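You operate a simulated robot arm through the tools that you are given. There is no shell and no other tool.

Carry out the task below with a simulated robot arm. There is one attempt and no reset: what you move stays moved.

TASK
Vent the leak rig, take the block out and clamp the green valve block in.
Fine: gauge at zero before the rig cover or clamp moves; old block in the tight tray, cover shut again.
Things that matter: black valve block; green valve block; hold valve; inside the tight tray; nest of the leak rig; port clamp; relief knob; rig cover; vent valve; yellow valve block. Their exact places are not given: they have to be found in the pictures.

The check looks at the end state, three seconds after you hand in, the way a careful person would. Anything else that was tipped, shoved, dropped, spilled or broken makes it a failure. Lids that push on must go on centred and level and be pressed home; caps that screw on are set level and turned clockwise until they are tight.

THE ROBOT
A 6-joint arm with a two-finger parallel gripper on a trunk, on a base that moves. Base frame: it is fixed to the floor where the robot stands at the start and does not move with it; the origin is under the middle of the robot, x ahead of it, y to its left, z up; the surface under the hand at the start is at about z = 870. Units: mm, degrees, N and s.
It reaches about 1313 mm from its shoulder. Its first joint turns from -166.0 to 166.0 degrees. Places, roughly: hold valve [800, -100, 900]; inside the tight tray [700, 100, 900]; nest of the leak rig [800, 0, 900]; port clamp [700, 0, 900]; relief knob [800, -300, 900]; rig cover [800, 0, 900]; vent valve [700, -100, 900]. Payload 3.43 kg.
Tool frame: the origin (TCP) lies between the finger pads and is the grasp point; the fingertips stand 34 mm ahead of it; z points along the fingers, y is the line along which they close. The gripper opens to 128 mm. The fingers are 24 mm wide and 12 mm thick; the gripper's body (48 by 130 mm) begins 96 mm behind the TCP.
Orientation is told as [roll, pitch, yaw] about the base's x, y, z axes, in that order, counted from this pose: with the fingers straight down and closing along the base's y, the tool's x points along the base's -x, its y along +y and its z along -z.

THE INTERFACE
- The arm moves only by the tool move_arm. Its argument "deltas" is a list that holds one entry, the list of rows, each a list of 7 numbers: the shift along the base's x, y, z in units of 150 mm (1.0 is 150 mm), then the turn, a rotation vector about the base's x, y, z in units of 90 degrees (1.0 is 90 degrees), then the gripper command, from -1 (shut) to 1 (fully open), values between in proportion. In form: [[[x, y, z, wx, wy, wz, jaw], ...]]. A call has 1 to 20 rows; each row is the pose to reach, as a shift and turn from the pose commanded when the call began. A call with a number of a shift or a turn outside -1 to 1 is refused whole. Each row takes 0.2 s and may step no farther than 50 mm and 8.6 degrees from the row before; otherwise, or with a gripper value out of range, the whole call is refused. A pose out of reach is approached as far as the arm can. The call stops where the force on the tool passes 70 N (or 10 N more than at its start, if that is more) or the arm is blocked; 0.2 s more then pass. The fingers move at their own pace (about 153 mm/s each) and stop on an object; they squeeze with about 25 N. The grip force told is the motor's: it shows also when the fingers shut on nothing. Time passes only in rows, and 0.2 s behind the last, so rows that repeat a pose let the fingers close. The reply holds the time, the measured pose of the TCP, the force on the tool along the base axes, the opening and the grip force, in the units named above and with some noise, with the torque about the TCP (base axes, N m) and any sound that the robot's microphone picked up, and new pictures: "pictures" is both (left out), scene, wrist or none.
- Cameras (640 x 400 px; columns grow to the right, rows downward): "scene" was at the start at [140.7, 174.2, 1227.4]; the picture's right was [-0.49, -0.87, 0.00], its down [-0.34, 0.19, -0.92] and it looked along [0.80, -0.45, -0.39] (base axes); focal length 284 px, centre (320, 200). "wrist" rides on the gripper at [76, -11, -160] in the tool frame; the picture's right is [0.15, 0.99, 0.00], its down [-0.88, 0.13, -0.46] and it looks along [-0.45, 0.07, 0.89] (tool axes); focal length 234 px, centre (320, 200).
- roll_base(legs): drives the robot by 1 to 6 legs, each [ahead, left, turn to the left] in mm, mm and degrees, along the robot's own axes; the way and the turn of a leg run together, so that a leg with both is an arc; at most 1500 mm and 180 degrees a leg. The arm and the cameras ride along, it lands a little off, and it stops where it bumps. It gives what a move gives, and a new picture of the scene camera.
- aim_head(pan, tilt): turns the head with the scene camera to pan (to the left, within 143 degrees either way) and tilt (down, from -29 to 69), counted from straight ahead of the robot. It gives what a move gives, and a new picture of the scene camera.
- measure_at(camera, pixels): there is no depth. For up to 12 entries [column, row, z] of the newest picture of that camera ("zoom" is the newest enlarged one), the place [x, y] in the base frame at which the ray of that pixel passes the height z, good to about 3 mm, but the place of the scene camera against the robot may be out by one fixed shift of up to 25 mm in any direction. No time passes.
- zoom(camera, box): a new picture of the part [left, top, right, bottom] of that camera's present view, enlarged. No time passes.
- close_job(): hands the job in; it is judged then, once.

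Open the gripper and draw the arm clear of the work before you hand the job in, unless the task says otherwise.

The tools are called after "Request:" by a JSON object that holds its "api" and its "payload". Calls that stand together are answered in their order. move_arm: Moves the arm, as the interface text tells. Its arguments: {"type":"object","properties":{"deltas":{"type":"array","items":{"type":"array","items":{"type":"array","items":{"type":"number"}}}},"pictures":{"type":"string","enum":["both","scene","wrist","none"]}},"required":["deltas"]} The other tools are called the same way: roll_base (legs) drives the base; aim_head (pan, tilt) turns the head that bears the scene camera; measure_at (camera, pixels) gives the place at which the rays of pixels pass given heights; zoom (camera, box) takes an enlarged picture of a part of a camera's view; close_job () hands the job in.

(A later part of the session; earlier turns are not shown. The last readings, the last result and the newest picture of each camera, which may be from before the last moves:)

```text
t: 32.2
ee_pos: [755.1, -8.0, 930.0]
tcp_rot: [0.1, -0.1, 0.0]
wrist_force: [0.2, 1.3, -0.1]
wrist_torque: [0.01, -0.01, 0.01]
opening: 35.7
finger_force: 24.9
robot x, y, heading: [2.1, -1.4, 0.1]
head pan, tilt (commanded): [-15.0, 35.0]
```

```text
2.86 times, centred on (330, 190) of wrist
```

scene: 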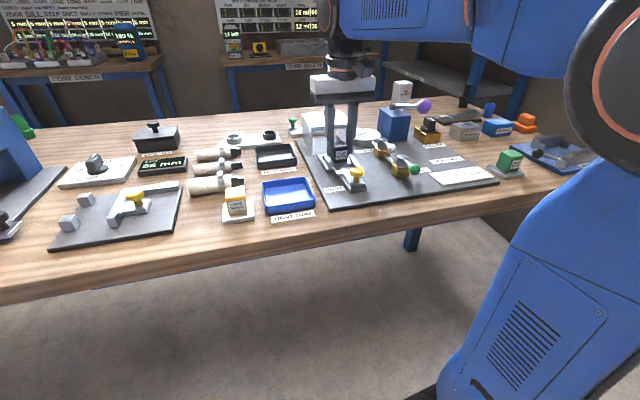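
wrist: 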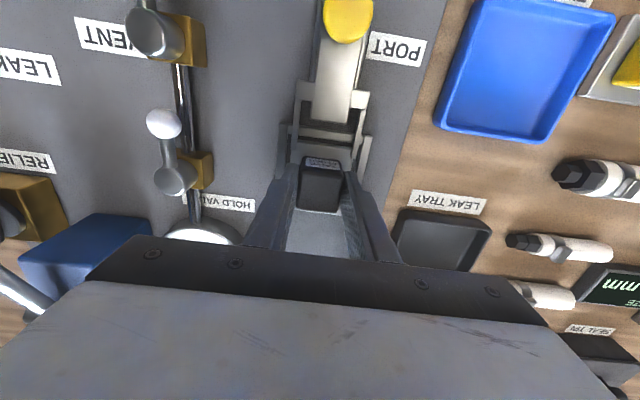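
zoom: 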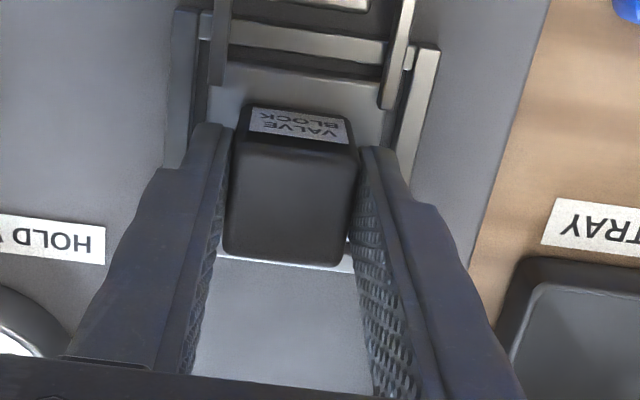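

The block is gripped at 35.7 mm. I lift it straight up 105 mm.

Request:
{"api": "move_arm", "payload": {"deltas": [[[0, 0, 0.07, 0, 0, 0, -1], [0, 0, 0.2, 0, 0, 0, -1], [0, 0, 0.4, 0, 0, 0, -1], [0, 0, 0.6, 0, 0, 0, -1], [0, 0, 0.7, 0, 0, 0, -1], [0, 0, 0.7, 0, 0, 0, -1]]], "pictures": "both"}}

Request:
{"api": "zoom", "payload": {"camera": "scene", "box": [300, 90, 400, 190]}}

```text
t: 33.6
ee_pos: [753.1, -10.7, 1035.1]
tcp_rot: [0.0, 0.0, -0.1]
wrist_force: [0.0, 0.2, -2.8]
wrist_torque: [0.02, 0.05, 0.0]
opening: 35.5
finger_force: 25.2
robot x, y, heading: [-0.0, 0.9, -0.3]
head pan, tilt (commanded): [-15.0, 35.0]
```

scene: 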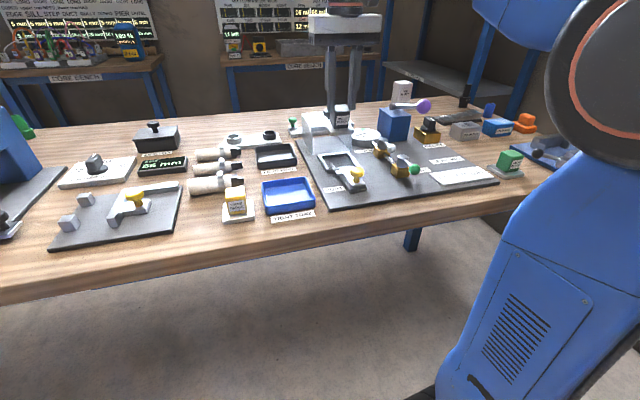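
wrist: 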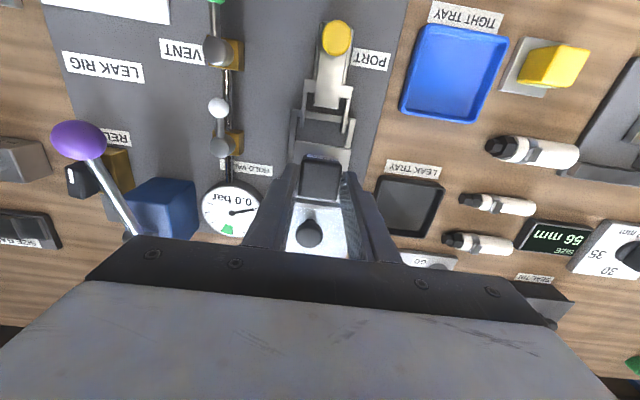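

```text
4.00 times, centred on (350, 140) of scene
```

zoom: 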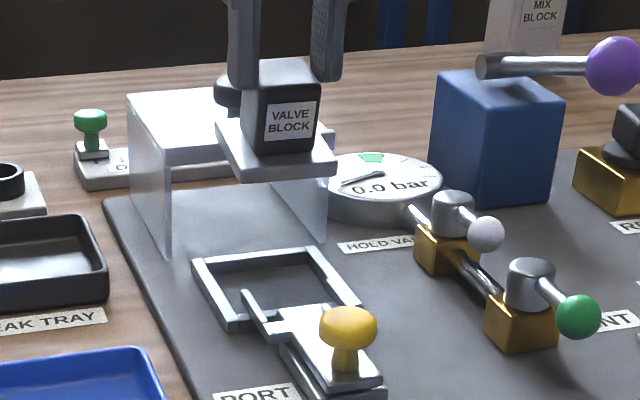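

The block comes out with its own base plate (~60 mm), gauge still 0.0. I look at the empty nest and the fork prongs before moving on.

Request:
{"api": "zoom", "payload": {"camera": "wrist", "box": [270, 60, 390, 180]}}

Request:
{"api": "zoom", "payload": {"camera": "scene", "box": [310, 130, 370, 190]}}

```text
3.33 times, centred on (330, 120) of wrist
```

zoom: 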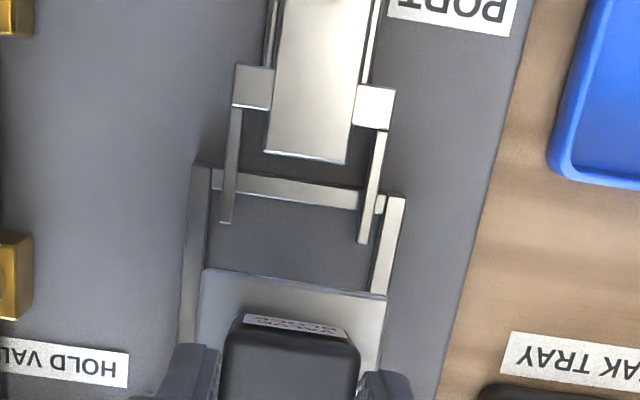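

```text
6.67 times, centred on (340, 160) of scene
```

zoom: 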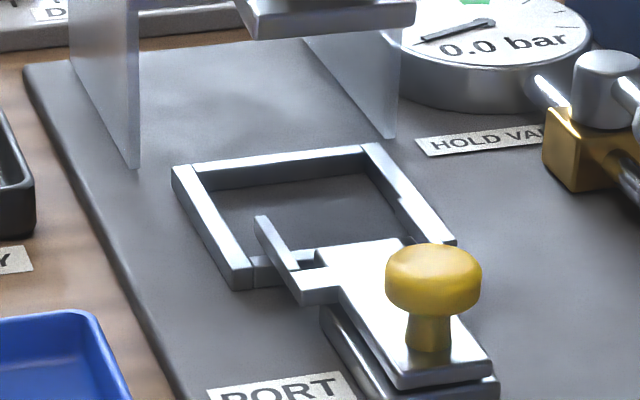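

The fork prongs still reach past the front bar into the nest. I measure their tips against the frame and the block's flange.

Request:
{"api": "measure_at", "payload": {"camera": "zoom", "pixels": [[265, 218, 892], [360, 262, 892]]}}

Request:
{"api": "measure_at", "payload": {"camera": "wrist", "pixels": [[301.5, 126, 892], [342.6, 132, 892], [297.6, 117, 888], [341.4, 122, 888], [295, 109, 888], [352, 119, 888], [300, 80, 892], [352, 88, 892], [295, 141, 990], [350, 148, 990], [292, 41, 890]]}}

```text
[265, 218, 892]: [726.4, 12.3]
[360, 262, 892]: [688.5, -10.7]
```

```text
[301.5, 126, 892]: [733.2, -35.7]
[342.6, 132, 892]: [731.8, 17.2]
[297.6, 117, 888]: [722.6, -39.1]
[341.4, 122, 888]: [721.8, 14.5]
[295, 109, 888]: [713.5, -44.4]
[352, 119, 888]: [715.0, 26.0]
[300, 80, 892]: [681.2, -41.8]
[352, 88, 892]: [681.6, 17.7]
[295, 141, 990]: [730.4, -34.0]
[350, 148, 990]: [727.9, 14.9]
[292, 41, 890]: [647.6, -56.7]
```

Prong tips reach x≈732; I'll pull the clamp further later. Now I carry the black block at height over to the tight tray at (653,128).

Request:
{"api": "move_arm", "payload": {"deltas": [[[-0.14, 0.18, 0, 0, 0, 0, -1], [-0.28, 0.37, 0, 0, 0, 0, -1], [-0.42, 0.55, 0, 0, 0, 0, -1], [-0.55, 0.74, 0, 0, 0, 0, -1], [-0.68, 0.913, 0, 0, 0, 0, -1], [-0.68, 0.913, 0, 0, 0, 0, -1]]], "pictures": "both"}}

Request:
{"api": "zoom", "payload": {"camera": "scene", "box": [220, 100, 360, 230]}}

Request:
{"api": "zoom", "payload": {"camera": "wrist", "box": [220, 100, 440, 250]}}

```text
t: 35.0
ee_pos: [652.3, 128.2, 1032.8]
tcp_rot: [0.1, -0.1, 0.0]
wrist_force: [-0.6, 0.7, -2.6]
wrist_torque: [0.01, 0.01, -0.03]
opening: 35.6
finger_force: 24.9
robot x, y, heading: [0.4, -0.9, 0.0]
head pan, tilt (commanded): [-15.0, 35.0]
```

scene: 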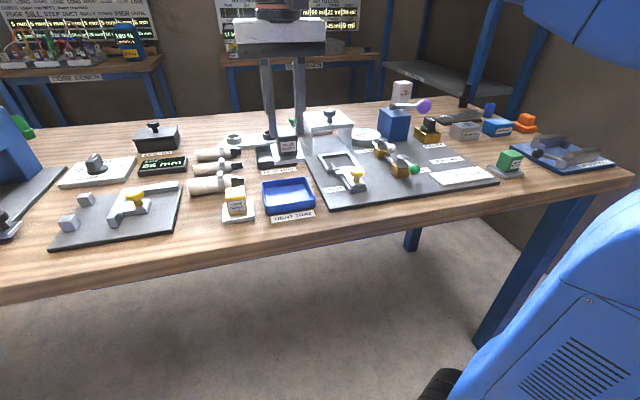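
wrist: 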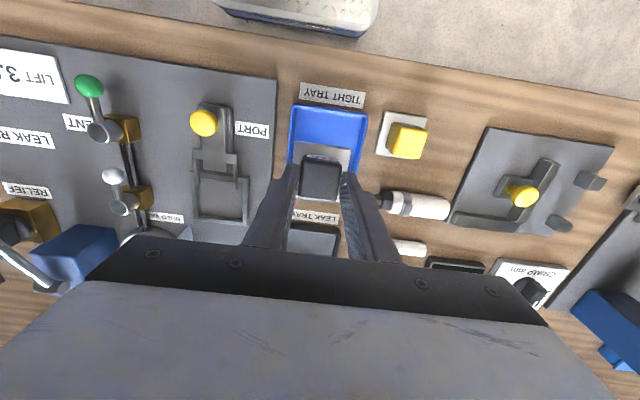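

```text
3.08 times, centred on (290, 165) of scene
```

zoom: 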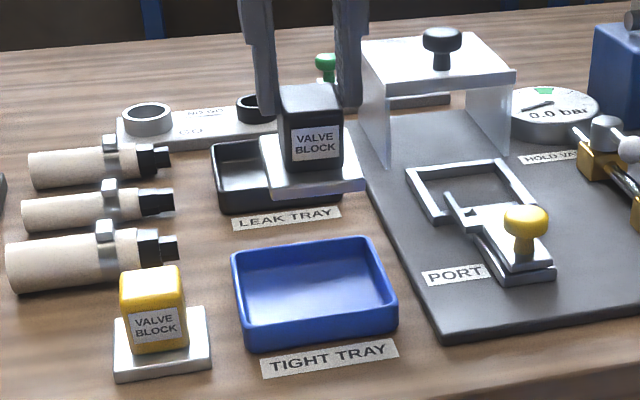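

```text
2.67 times, centred on (330, 175) of wrist
```

zoom: 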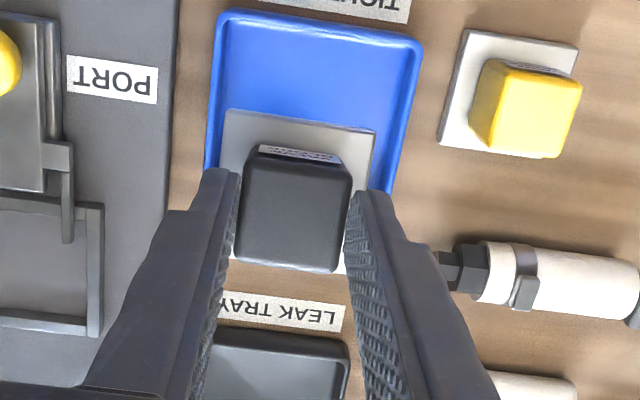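

I verify the tray's rim position from this view before lowering.

Request:
{"api": "measure_at", "payload": {"camera": "zoom", "pixels": [[217, 12, 890], [424, 45, 890], [206, 165, 890], [393, 190, 890], [224, 112, 992], [375, 135, 992], [217, 12, 893], [424, 45, 893]]}}

```text
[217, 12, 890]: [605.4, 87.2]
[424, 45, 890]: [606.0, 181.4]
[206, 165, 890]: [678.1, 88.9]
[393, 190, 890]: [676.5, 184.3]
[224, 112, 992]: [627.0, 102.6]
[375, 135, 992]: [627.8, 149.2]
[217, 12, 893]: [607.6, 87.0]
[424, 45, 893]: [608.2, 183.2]
```

The tray centre is nearer y≈133. I shift 4 mm and lower to about 10 mm above the expected floor contact.

Request:
{"api": "move_arm", "payload": {"deltas": [[[0.005, 0.027, -0.1, 0, 0, 0, -1], [0.005, 0.027, -0.3, 0, 0, 0, -1], [0.005, 0.027, -0.5, 0, 0, 0, -1], [0.005, 0.027, -0.62, 0, 0, 0, -1], [0.005, 0.027, -0.62, 0, 0, 0, -1]]], "pictures": "both"}}

Request:
{"api": "zoom", "payload": {"camera": "scene", "box": [230, 130, 350, 230]}}

Request:
{"api": "zoom", "payload": {"camera": "wrist", "box": [220, 100, 440, 250]}}

```text
t: 36.2
ee_pos: [655.0, 132.9, 942.3]
tcp_rot: [0.0, -0.1, 0.0]
wrist_force: [4.1, 1.3, 18.2]
wrist_torque: [0.04, 0.05, 0.02]
opening: 35.6
finger_force: 25.2
robot x, y, heading: [2.2, 1.5, 0.1]
head pan, tilt (commanded): [-15.0, 35.0]
```

scene: 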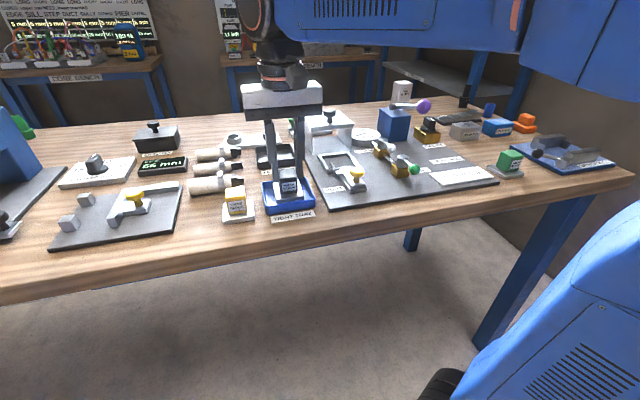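
wrist: 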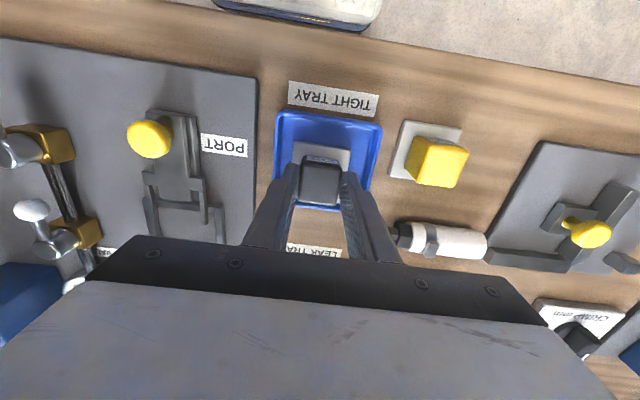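

```text
4.00 times, centred on (290, 180) of scene
```

zoom: 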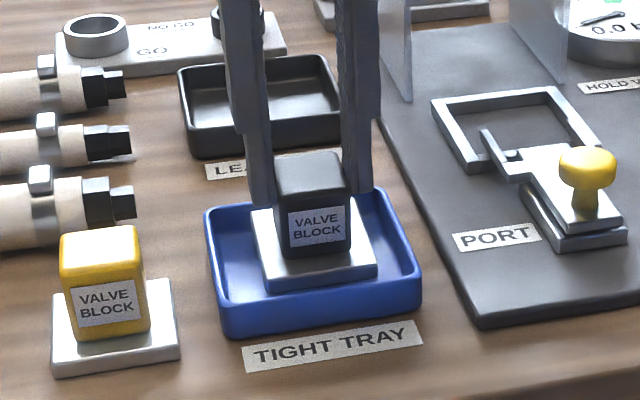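

```text
2.67 times, centred on (330, 175) of wrist
```

zoom: 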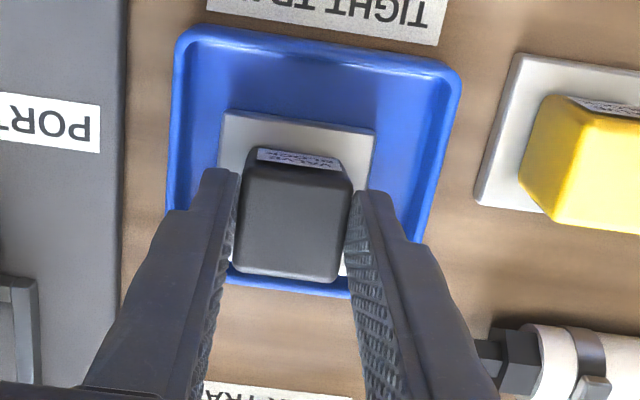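

Force 18 N at z=942: the flange seems to touch the rear rim of the tray (rear flange edge near row 270, rim rows 275–295), with a larger gap at the front. I measure this before adjusting.

Request:
{"api": "measure_at", "payload": {"camera": "zoom", "pixels": [[180, 30, 890], [460, 68, 890], [290, 288, 890], [290, 278, 890], [300, 122, 893], [290, 268, 893], [222, 150, 893], [372, 160, 893], [169, 190, 890], [425, 215, 890], [310, 60, 890], [290, 296, 890]]}}

```text
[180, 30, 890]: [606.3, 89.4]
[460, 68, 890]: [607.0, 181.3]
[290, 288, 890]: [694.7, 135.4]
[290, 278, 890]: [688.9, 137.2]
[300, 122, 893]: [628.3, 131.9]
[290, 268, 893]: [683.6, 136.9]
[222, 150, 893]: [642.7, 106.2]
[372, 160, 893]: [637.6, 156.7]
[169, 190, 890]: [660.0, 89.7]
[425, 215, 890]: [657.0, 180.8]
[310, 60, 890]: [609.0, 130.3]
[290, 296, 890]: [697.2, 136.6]
```

Tray spans x 606–697, y 89–181 (centre 651.7,135); the flange is centred near (656,131.5). I lift 10 mm, recentre by -4.5 mm in x and +3.5 mm in y, and lower again carefully.

Request:
{"api": "move_arm", "payload": {"deltas": [[[0, 0, 0.04, 0, 0, 0, -1], [0, 0, 0.08, 0, 0, 0, -1], [-0.03, 0.023, 0.08, 0, 0, 0, -1], [-0.03, 0.023, 0.08, 0, 0, 0, -1]]], "pictures": "both"}}

Request:
{"api": "zoom", "payload": {"camera": "scene", "box": [250, 150, 330, 220]}}

Request:
{"api": "zoom", "payload": {"camera": "wrist", "box": [240, 100, 420, 240]}}

```text
t: 37.2
ee_pos: [649.3, 135.8, 953.3]
tcp_rot: [0.1, 0.0, 0.0]
wrist_force: [0.0, 0.4, -2.5]
wrist_torque: [-0.06, 0.01, -0.03]
opening: 35.3
finger_force: 24.6
robot x, y, heading: [2.1, 0.2, 0.2]
head pan, tilt (commanded): [-15.0, 35.0]
```

scene: 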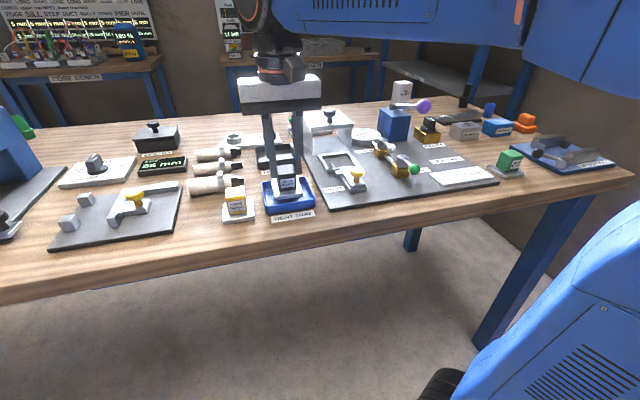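
wrist: 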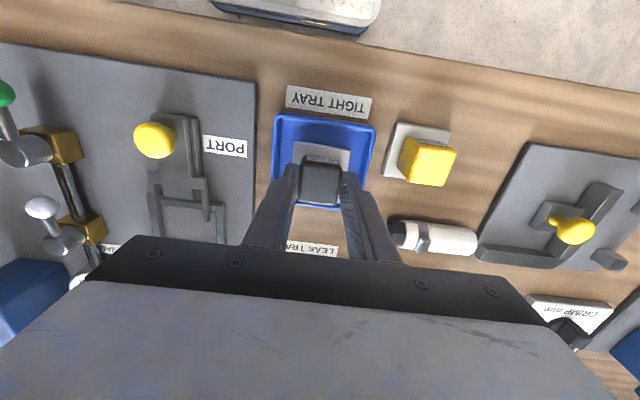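

```text
5.71 times, centred on (290, 185) of scene
```

zoom: 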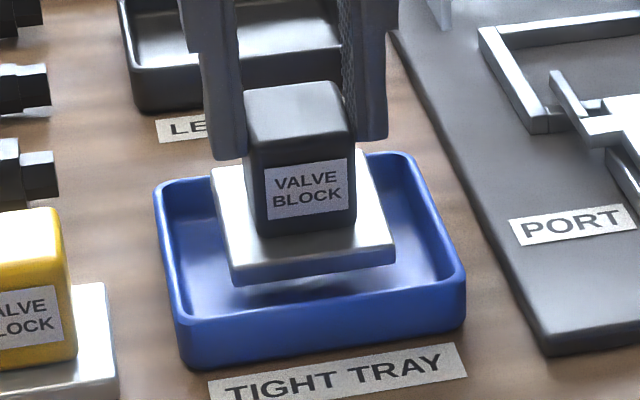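

```text
2.86 times, centred on (330, 170) of wrist
```

zoom: 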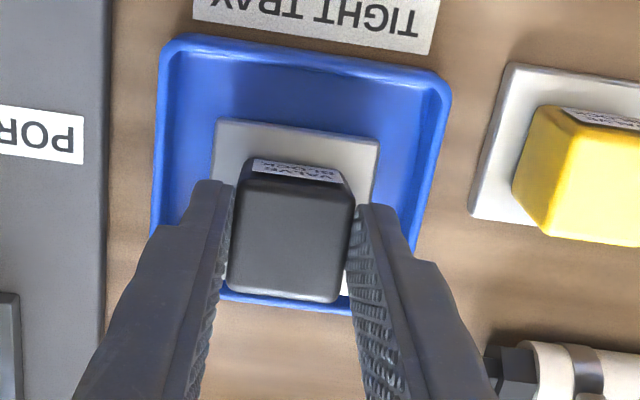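

The flange hovers over the tray. I measure flange versus rim here to fine-tune.

Request:
{"api": "measure_at", "payload": {"camera": "zoom", "pixels": [[216, 120, 904], [378, 140, 904], [290, 286, 904], [212, 170, 904], [374, 185, 904], [165, 38, 890], [448, 75, 890], [290, 310, 890], [152, 215, 890], [418, 235, 890]]}}

```text
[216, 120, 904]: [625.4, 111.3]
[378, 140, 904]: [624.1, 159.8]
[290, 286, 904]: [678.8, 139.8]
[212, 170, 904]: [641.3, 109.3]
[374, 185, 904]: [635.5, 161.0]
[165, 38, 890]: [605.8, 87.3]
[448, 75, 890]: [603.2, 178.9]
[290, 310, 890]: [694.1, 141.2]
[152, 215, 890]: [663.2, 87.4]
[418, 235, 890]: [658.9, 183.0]
```

Flange centre (651.8,135.3) versus tray centre (649.3,134.2): a small -2 mm shift in x, then I lower in steps.

Request:
{"api": "move_arm", "payload": {"deltas": [[[-0.013, -0.006, 0, 0, 0, 0, -1], [-0.013, -0.006, -0.03, 0, 0, 0, -1], [-0.013, -0.006, -0.055, 0, 0, 0, -1], [-0.013, -0.006, -0.075, 0, 0, 0, -1], [-0.013, -0.006, -0.095, 0, 0, 0, -1]]], "pictures": "both"}}

Request:
{"api": "zoom", "payload": {"camera": "scene", "box": [250, 150, 330, 220]}}

```text
t: 38.4
ee_pos: [647.7, 134.0, 940.4]
tcp_rot: [0.2, -0.1, 0.0]
wrist_force: [4.0, -0.5, 16.5]
wrist_torque: [-0.06, 0.1, -0.04]
opening: 35.6
finger_force: 25.3
robot x, y, heading: [-0.8, 3.0, 0.0]
head pan, tilt (commanded): [-15.0, 35.0]
```

scene: 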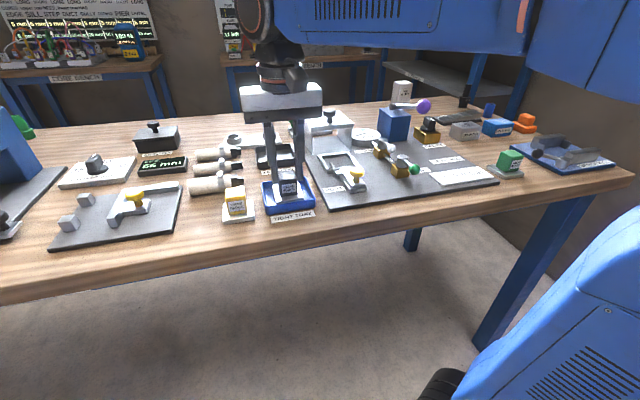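
wrist: 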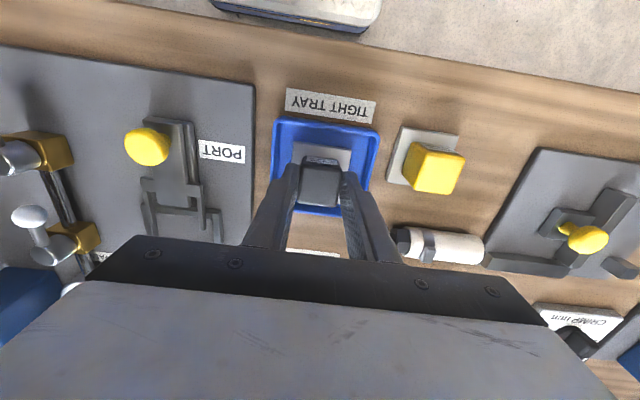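

```text
5.71 times, centred on (290, 185) of scene
```

zoom: 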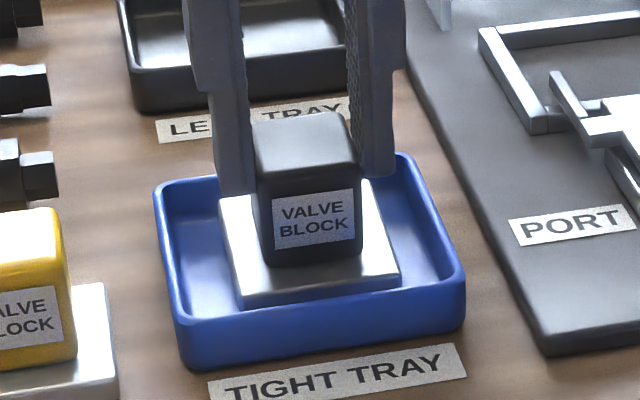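

The contact is again at z≈940 with almost no torque, so the flange sits flat on the tray floor. I ease off 2 mm, open the jaws to ~52 mm and rise.

Request:
{"api": "move_arm", "payload": {"deltas": [[[0, 0, 0.01, 0, 0, 0, -1], [0, 0, 0.012, 0, 0, 0, -0.2], [0, 0, 0.012, 0, 0, 0, -0.2], [0, 0, 0.012, 0, 0, 0, -0.2]]], "pictures": "both"}}

Request:
{"api": "zoom", "payload": {"camera": "scene", "box": [250, 150, 330, 220]}}

```text
t: 39.4
ee_pos: [646.9, 134.1, 941.3]
tcp_rot: [0.0, 0.1, -0.1]
wrist_force: [-0.2, 0.0, 0.3]
wrist_torque: [0.01, 0.0, -0.02]
opening: 51.3
finger_force: 0.1
robot x, y, heading: [0.6, -1.8, -0.2]
head pan, tilt (commanded): [-15.0, 35.0]
```

scene: 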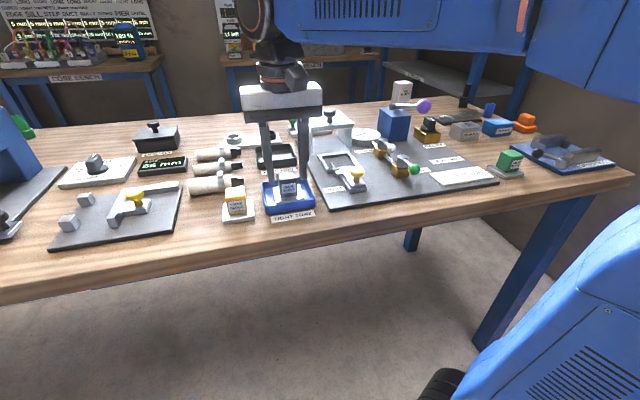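
wrist: 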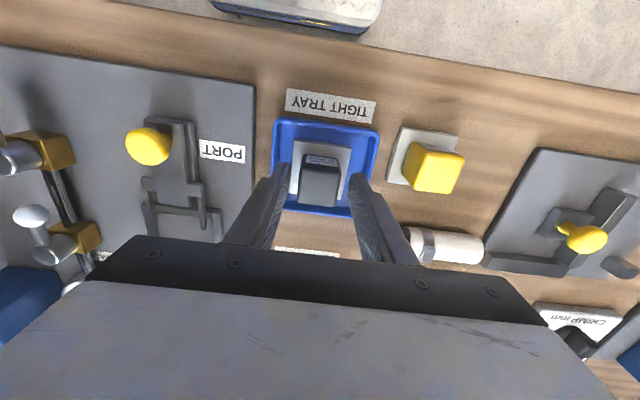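

```text
5.71 times, centred on (290, 185) of scene
```

zoom: 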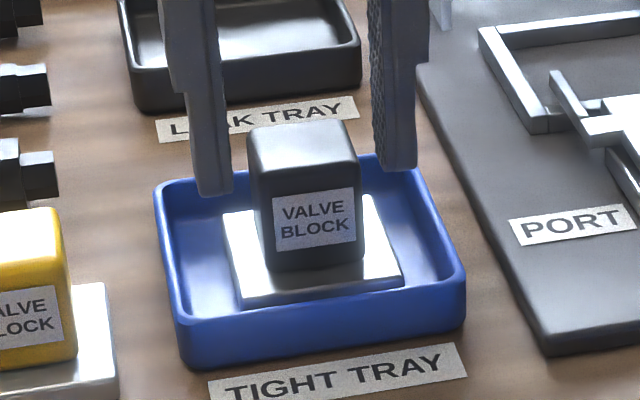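

The black block stands level in the tight tray, released. I rise and go back above the clamp knob (now near (640,-9)) to pull the fork fully clear of the nest.

Request:
{"api": "move_arm", "payload": {"deltas": [[[0, 0, 0.15, 0, 0, 0, -0.2], [0, 0, 0.4, 0, 0, 0, -0.2], [0, 0, 0.65, 0, 0, 0, -0.1], [0, -0.25, 0.72, 0, 0, 0, -0.06], [-0.03, -0.55, 0.72, 0, 0, 0, -0.06], [-0.045, -0.85, 0.6, 0, 0, 0, -0.06], [-0.045, -0.953, 0.4, 0, 0, 0, -0.06], [-0.045, -0.953, 0.2, 0, 0, 0, -0.06], [-0.045, -0.953, 0.2, 0, 0, 0, -0.06]]], "pictures": "both"}}

Request:
{"api": "zoom", "payload": {"camera": "wrist", "box": [220, 120, 440, 260]}}

Request:
{"api": "zoom", "payload": {"camera": "scene", "box": [230, 100, 400, 220]}}

```text
t: 41.4
ee_pos: [638.3, -9.9, 971.0]
tcp_rot: [0.0, 0.1, 0.0]
wrist_force: [0.5, -0.4, 0.1]
wrist_torque: [-0.01, 0.0, 0.03]
opening: 60.0
finger_force: 0.1
robot x, y, heading: [0.2, 0.8, 0.0]
head pan, tilt (commanded): [-15.0, 35.0]
```

scene: 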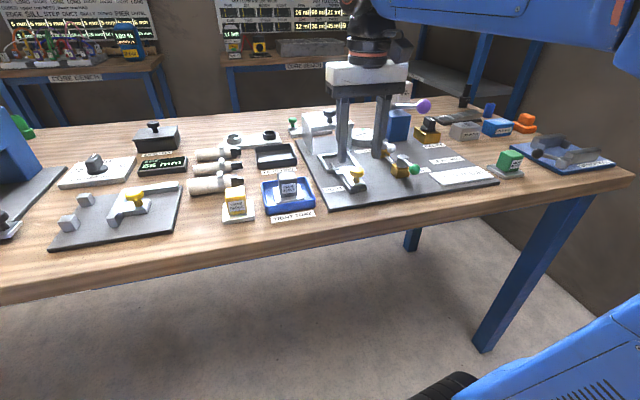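
wrist: 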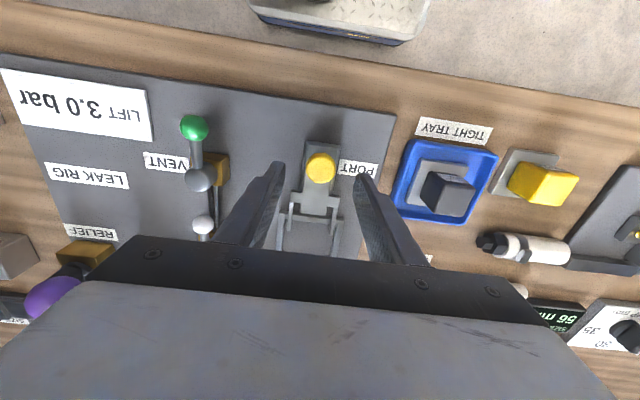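

```text
2.86 times, centred on (330, 190) of wrist
```

zoom: 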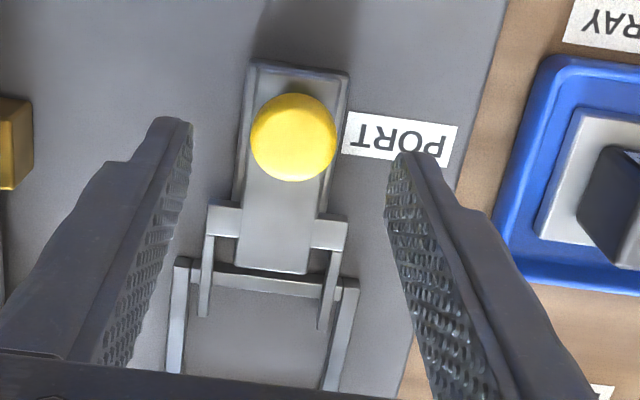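

```text
3.33 times, centred on (315, 160) of scene
```

zoom: 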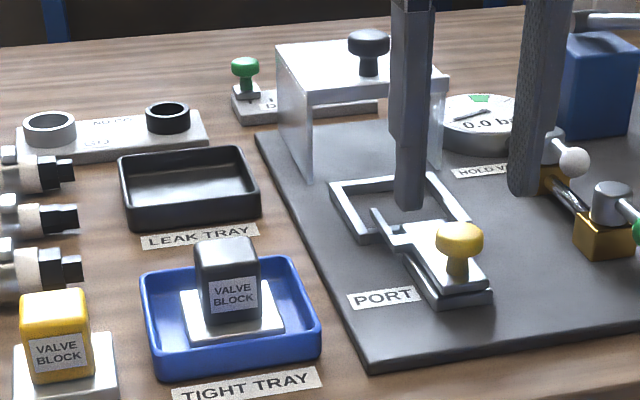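

The knob sits centred between the fingers. I descend, grip it and pull up to 12 mm more, watching for the travel stop.

Request:
{"api": "move_arm", "payload": {"deltas": [[[-0.005, 0, -0.1, 0, 0, 0, -0.06], [-0.005, 0, -0.2, 0, 0, 0, -0.06], [-0.005, 0, -0.285, 0, 0, 0, -0.06], [-0.005, 0, -0.285, 0, 0, 0, -0.4], [-0.005, 0, -0.285, 0, 0, 0, -1], [-0.005, 0, -0.285, 0, 0, 0, -1], [-0.025, 0, -0.285, 0, 0, 0, -1], [-0.045, 0, -0.285, 0, 0, 0, -1]]], "pictures": "both"}}

Request:
{"api": "zoom", "payload": {"camera": "scene", "box": [300, 110, 400, 200]}}

```text
t: 43.2
ee_pos: [634.3, -9.0, 927.1]
tcp_rot: [0.1, 0.0, 0.0]
wrist_force: [0.9, 1.4, -8.8]
wrist_torque: [0.05, -0.48, -0.02]
opening: 29.1
finger_force: 44.7
robot x, y, heading: [0.5, 1.7, 0.0]
head pan, tilt (commanded): [-15.0, 35.0]
```

scene: 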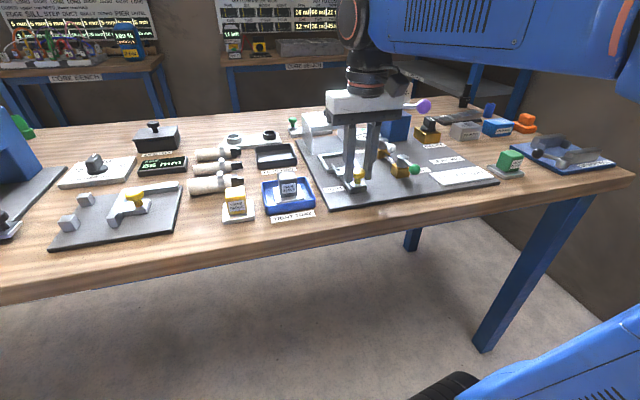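
wrist: 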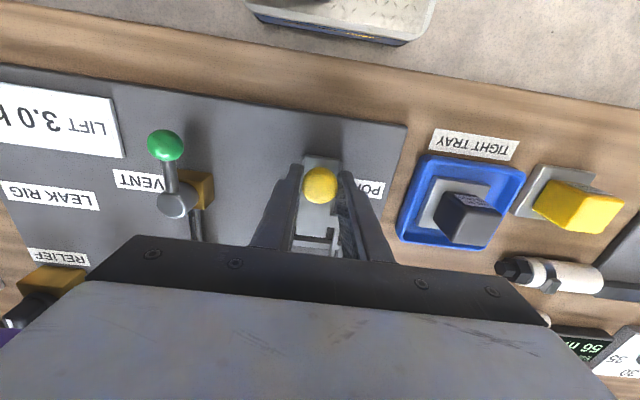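

```text
4.44 times, centred on (350, 155) of scene
```

zoom: 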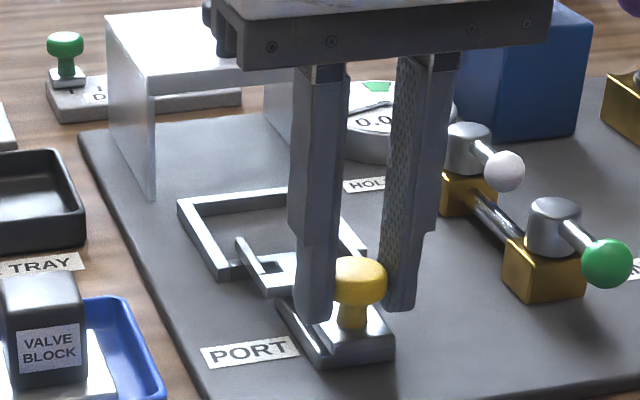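

No resistance yet. I pull another 10 mm.

Request:
{"api": "move_arm", "payload": {"deltas": [[[-0.02, 0, 0, 0, 0, 0, -1], [-0.04, 0, 0, 0, 0, 0, -1], [-0.06, 0, 0, 0, 0, 0, -1], [-0.06, 0, 0, 0, 0, 0, -1]]], "pictures": "both"}}

Request:
{"api": "zoom", "payload": {"camera": "scene", "box": [300, 110, 400, 200]}}

```text
t: 44.2
ee_pos: [625.5, -7.9, 928.4]
tcp_rot: [0.0, -0.2, -0.1]
wrist_force: [34.4, -1.9, 3.5]
wrist_torque: [-0.01, -0.78, -0.01]
opening: 28.9
finger_force: 44.8
robot x, y, heading: [-3.5, -1.8, -0.1]
head pan, tilt (commanded): [-15.0, 35.0]
```

scene: 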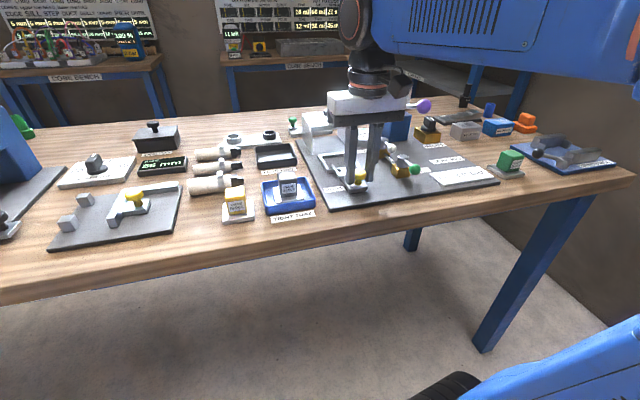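
wrist: 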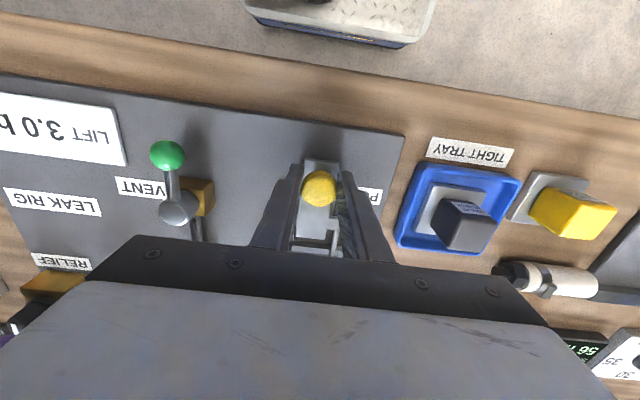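

```text
4.44 times, centred on (350, 155) of scene
```

zoom: 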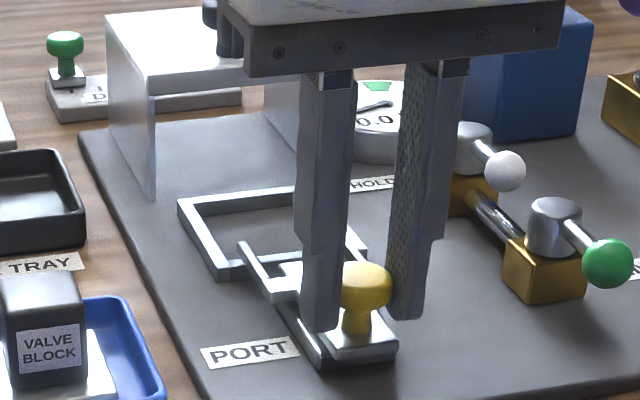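

X force 34 N: the clamp is at its open stop (~41 mm travel). I ease off, release, rise and head toward the green block.

Request:
{"api": "move_arm", "payload": {"deltas": [[[0.015, 0, 0, 0, 0, 0, -1], [0.015, 0, 0, 0, 0, 0, -0.06], [0.015, 0, 0, 0, 0, 0, -0.06], [0.015, 0, 0.2, 0, 0, 0, -0.06], [0.015, -0.05, 0.5, 0, 0, 0, 0.3], [0.015, -0.25, 0.75, 0, 0, 0, 1], [0.015, -0.5, 0.9, 0, 0, 0, 1], [0.015, -0.75, 0.9, 0, 0, 0, 1], [0.015, -1, 0.9, 0, 0, 0, 1]]], "pictures": "both"}}

Request:
{"api": "zoom", "payload": {"camera": "scene", "box": [300, 110, 400, 200]}}

```text
t: 46.2
ee_pos: [628.4, -156.9, 1064.2]
tcp_rot: [0.1, 0.0, 0.0]
wrist_force: [-0.2, 1.1, -0.5]
wrist_torque: [-0.03, -0.03, -0.02]
opening: 127.7
finger_force: 0.1
robot x, y, heading: [-1.8, 1.5, -0.0]
head pan, tilt (commanded): [-15.0, 35.0]
```

scene: 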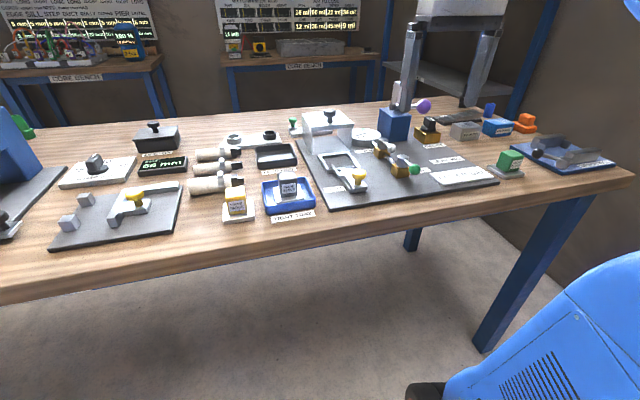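
wrist: 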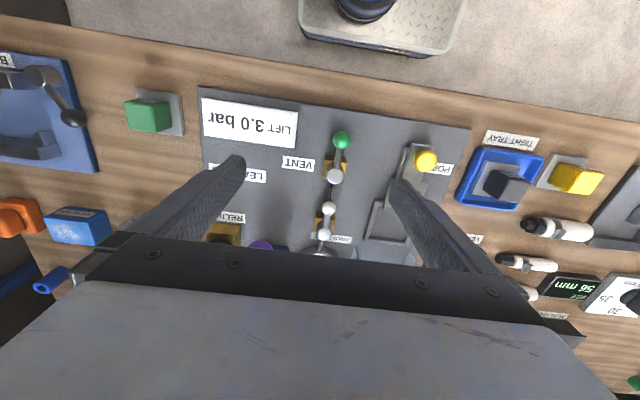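

```text
4.44 times, centred on (350, 155) of scene
```

zoom: 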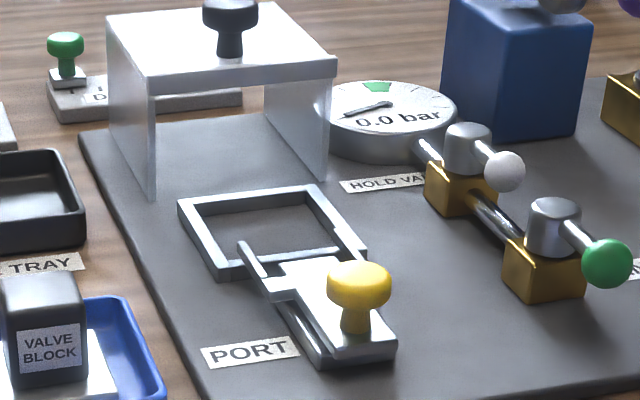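

The prongs are now over the front bar, out of the nest. I move on to the green block in two steps.

Request:
{"api": "move_arm", "payload": {"deltas": [[[0, -0.3, 0, 0, 0, 0, 1], [0, -0.6, 0, 0, 0, 0, 1], [0, -0.9, 0, 0, 0, 0, 1], [0, -1, 0, 0, 0, 0, 1]]], "pictures": "none"}}

Request:
{"api": "move_arm", "payload": {"deltas": [[[0.05, -0.25, 0, 0, 0, 0, 1], [0.05, -0.4, 0, 0, 0, 0, 1], [0.05, -0.4, 0, 0, 0, 0, 1]]], "pictures": "both"}}

Request:
{"api": "zoom", "payload": {"camera": "wrist", "box": [240, 80, 420, 220]}}

```text
t: 47.2
ee_pos: [626.3, -307.0, 1062.2]
tcp_rot: [0.1, -0.1, -0.1]
wrist_force: [-0.4, -0.1, 0.2]
wrist_torque: [-0.04, -0.04, 0.02]
opening: 128.2
finger_force: 0.2
robot x, y, heading: [-0.9, -2.7, -0.2]
head pan, tilt (commanded): [-15.0, 35.0]
```

```text
t: 48.0
ee_pos: [635.3, -369.0, 1063.4]
tcp_rot: [0.0, 0.0, 0.1]
wrist_force: [0.1, 0.3, 0.1]
wrist_torque: [-0.01, 0.01, -0.02]
opening: 128.1
finger_force: 0.1
robot x, y, heading: [-1.5, 0.7, -0.1]
head pan, tilt (commanded): [-15.0, 35.0]
```

scene: 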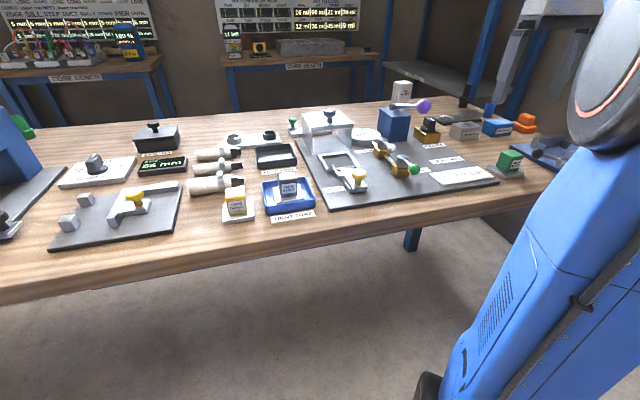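
wrist: 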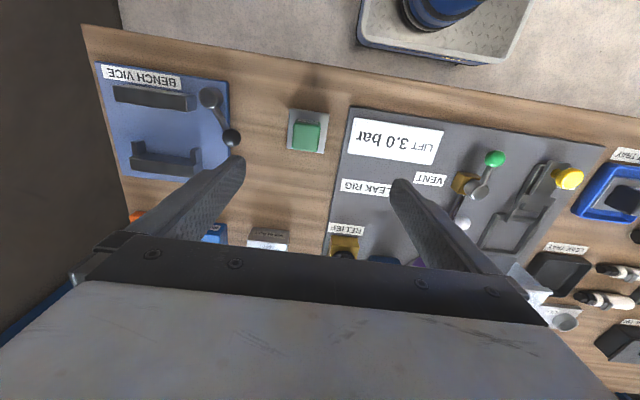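

```text
2.86 times, centred on (330, 150) of wrist
```

zoom: 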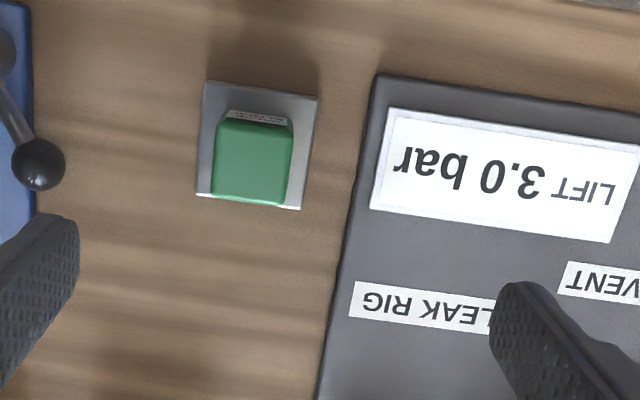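

The green block is in view at zoom (253,162). I measure its top centre and flange corners to get position and yaw.

Request:
{"api": "measure_at", "payload": {"camera": "zoom", "pixels": [[253, 162, 916], [253, 162, 910], [205, 82, 877], [318, 97, 877], [196, 195, 877], [300, 210, 877], [218, 125, 916], [291, 131, 916], [210, 196, 916], [284, 205, 916]]}}

```text
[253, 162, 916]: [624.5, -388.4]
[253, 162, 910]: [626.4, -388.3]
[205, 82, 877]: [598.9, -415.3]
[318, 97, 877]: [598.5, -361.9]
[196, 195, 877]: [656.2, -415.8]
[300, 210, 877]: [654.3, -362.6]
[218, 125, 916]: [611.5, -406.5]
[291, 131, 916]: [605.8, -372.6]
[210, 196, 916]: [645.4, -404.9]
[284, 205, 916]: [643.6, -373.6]
```

Green block centre ≈ (626.5,-388.8), yaw ≈ 0. I move above it with jaws at 64 mm and descend to z≈965 to check.

Request:
{"api": "move_arm", "payload": {"deltas": [[[-0.058, -0.13, 0, 0, 0, 0, 0.3], [-0.058, -0.13, -0.25, 0, 0, 0, 0], [-0.058, -0.13, -0.5, 0, 0, 0, 0], [-0.058, -0.13, -0.655, 0, 0, 0, 0], [-0.058, -0.13, -0.655, 0, 0, 0, 0]]], "pictures": "both"}}

Request:
{"api": "zoom", "payload": {"camera": "wrist", "box": [220, 110, 440, 250]}}

Request:
{"api": "zoom", "payload": {"camera": "scene", "box": [440, 80, 580, 200]}}

```text
t: 49.2
ee_pos: [627.0, -389.6, 964.1]
tcp_rot: [0.1, -0.1, 0.1]
wrist_force: [-0.1, -0.2, 0.3]
wrist_torque: [0.0, -0.05, -0.02]
opening: 64.2
finger_force: 0.1
robot x, y, heading: [2.3, -0.6, 0.3]
head pan, tilt (commanded): [-15.0, 35.0]
```

scene: 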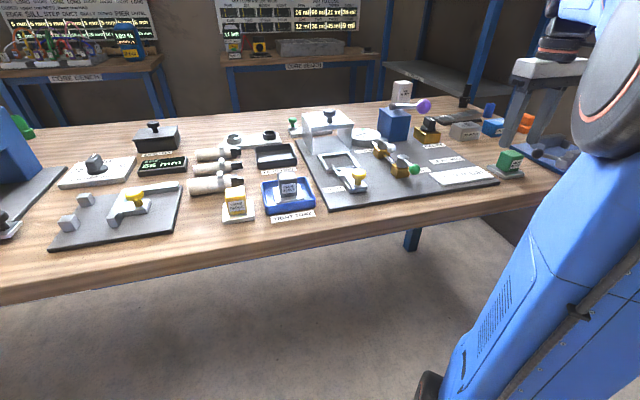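
wrist: 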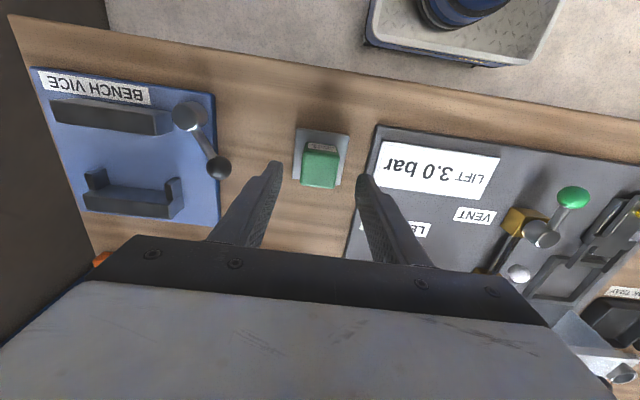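

```text
2.86 times, centred on (330, 180) of wrist
```

zoom: 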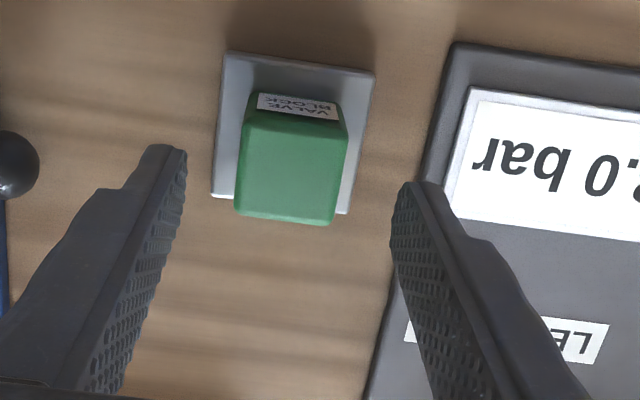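

```text
3.33 times, centred on (510, 140) of scene
```

zoom: 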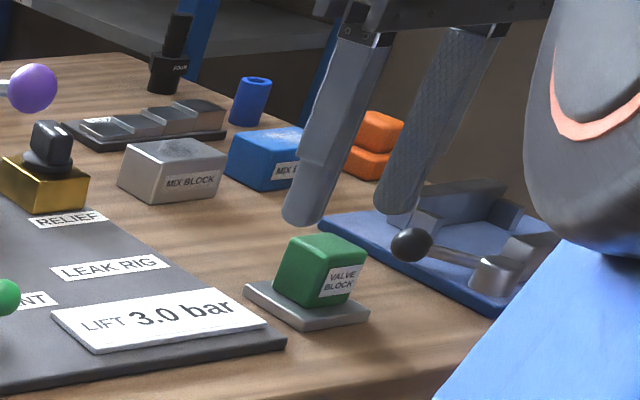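

I confirm the top-face centre from here, then descend.

Request:
{"api": "measure_at", "payload": {"camera": "zoom", "pixels": [[245, 127, 915], [347, 135, 915], [235, 213, 915], [330, 223, 915], [291, 174, 915], [222, 54, 877], [374, 74, 877], [212, 195, 877], [345, 213, 877]]}}

```text
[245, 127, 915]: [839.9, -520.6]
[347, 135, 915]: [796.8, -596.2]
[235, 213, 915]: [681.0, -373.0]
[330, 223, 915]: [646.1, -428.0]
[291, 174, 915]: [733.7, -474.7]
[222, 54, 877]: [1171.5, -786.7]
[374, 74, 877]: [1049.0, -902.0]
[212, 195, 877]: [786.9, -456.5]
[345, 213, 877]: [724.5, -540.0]
```

That used the scene zoom by mistake; I redo it with wrist pixels.

Request:
{"api": "measure_at", "payload": {"camera": "wrist", "pixels": [[303.7, 154.4, 915], [339.4, 157.2, 915], [300.2, 184.5, 915], [333.5, 188, 915], [319.8, 170.9, 915], [295.7, 128.9, 877], [348.9, 135.9, 877], [292.2, 178.2, 877], [338.7, 184.5, 877]]}}

```text
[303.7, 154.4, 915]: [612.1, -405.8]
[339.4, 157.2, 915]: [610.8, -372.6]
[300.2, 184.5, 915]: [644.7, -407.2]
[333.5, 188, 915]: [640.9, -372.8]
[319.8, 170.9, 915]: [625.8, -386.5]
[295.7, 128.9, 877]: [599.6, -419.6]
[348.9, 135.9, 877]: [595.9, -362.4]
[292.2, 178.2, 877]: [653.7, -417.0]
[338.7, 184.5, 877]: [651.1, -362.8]
```

Block centre ≈ (626.5,-389.8): aligned. I descend to z≈924 and close.

Request:
{"api": "move_arm", "payload": {"deltas": [[[0, 0, -0.1, 0, 0, 0, 0], [0, 0, -0.2, 0, 0, 0, 0], [0, 0, -0.267, 0, 0, 0, 0], [0, 0, -0.267, 0, 0, 0, -0.3], [0, 0, -0.267, 0, 0, 0, -1], [0, 0, -0.267, 0, 0, 0, -1]]], "pictures": "both"}}

Request:
{"api": "zoom", "payload": {"camera": "wrist", "box": [220, 110, 440, 250]}}

Request:
{"api": "zoom", "payload": {"camera": "scene", "box": [460, 100, 560, 200]}}

```text
t: 50.6
ee_pos: [625.5, -387.5, 925.0]
tcp_rot: [0.1, 0.0, -0.1]
wrist_force: [0.8, -1.9, 1.7]
wrist_torque: [-0.01, 0.01, 0.0]
opening: 35.6
finger_force: 25.1
robot x, y, heading: [-2.7, -0.6, 0.1]
head pan, tilt (commanded): [-15.0, 35.0]
```

scene: 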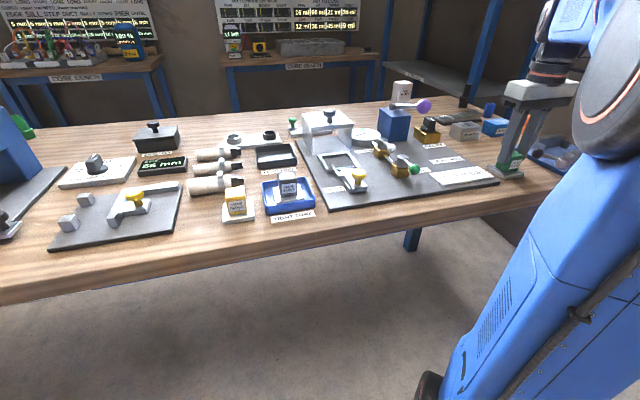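
wrist: 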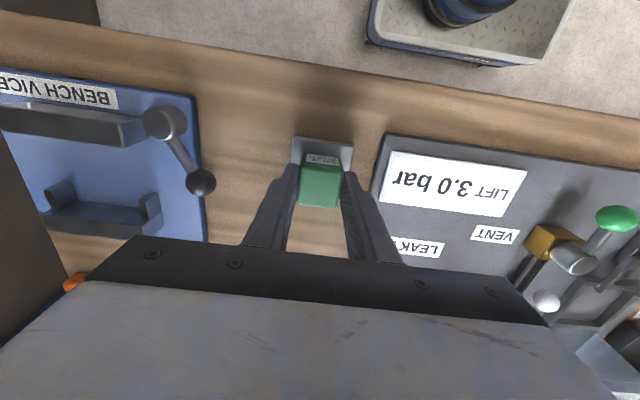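

```text
2.86 times, centred on (330, 180) of wrist
```

zoom: 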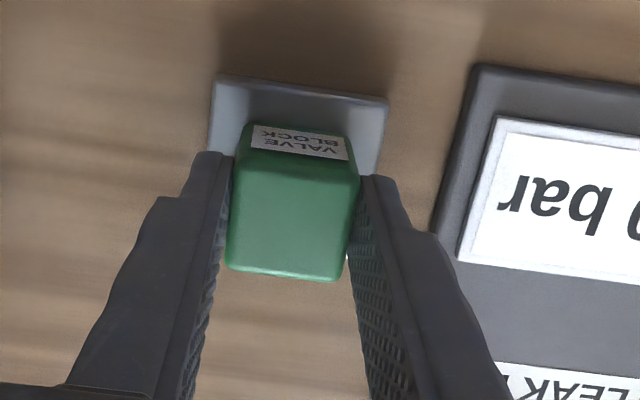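

```text
4.00 times, centred on (510, 150) of scene
```

zoom: 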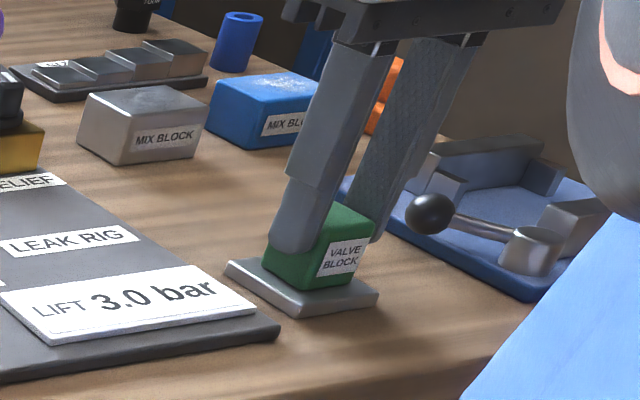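

Gripped at 35.6 mm. I lift it 105 mm straight up.

Request:
{"api": "move_arm", "payload": {"deltas": [[[0, 0, 0.07, 0, 0, 0, -1], [0, 0, 0.25, 0, 0, 0, -1], [0, 0, 0.5, 0, 0, 0, -1], [0, 0, 0.7, 0, 0, 0, -1], [0, 0.3, 0.7, 0, 0, 0, -1], [0, 0.6, 0.7, 0, 0, 0, -1], [0, 0.9, 0.7, 0, 0, 0, -1], [0, 0.9, 0.7, 0, 0, 0, -1]]], "pictures": "both"}}

```text
t: 52.4
ee_pos: [627.1, -251.4, 1027.9]
tcp_rot: [0.1, -0.1, 0.0]
wrist_force: [-0.6, 0.5, -2.6]
wrist_torque: [0.01, 0.01, -0.02]
opening: 35.6
finger_force: 24.8
robot x, y, heading: [2.0, 2.5, -0.1]
head pan, tilt (commanded): [-15.0, 35.0]
```

scene: 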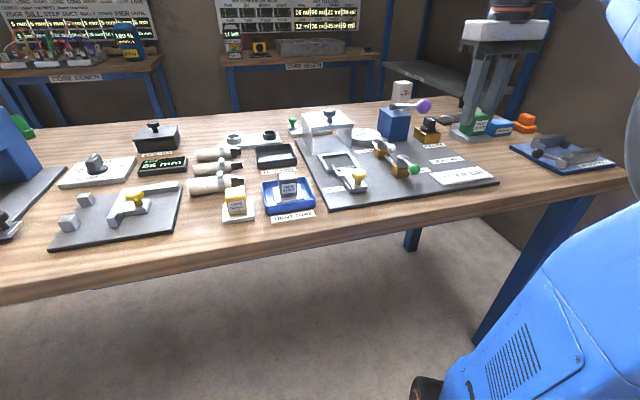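
wrist: 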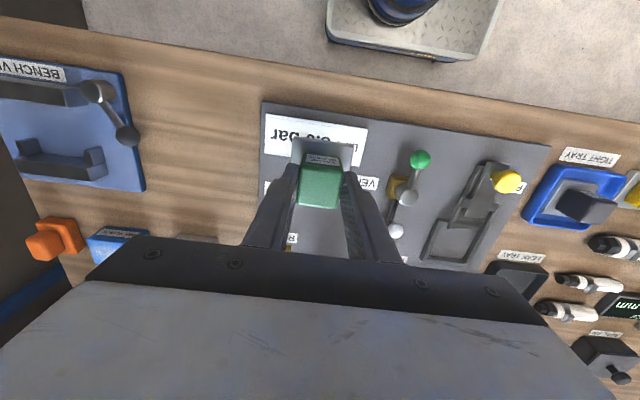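

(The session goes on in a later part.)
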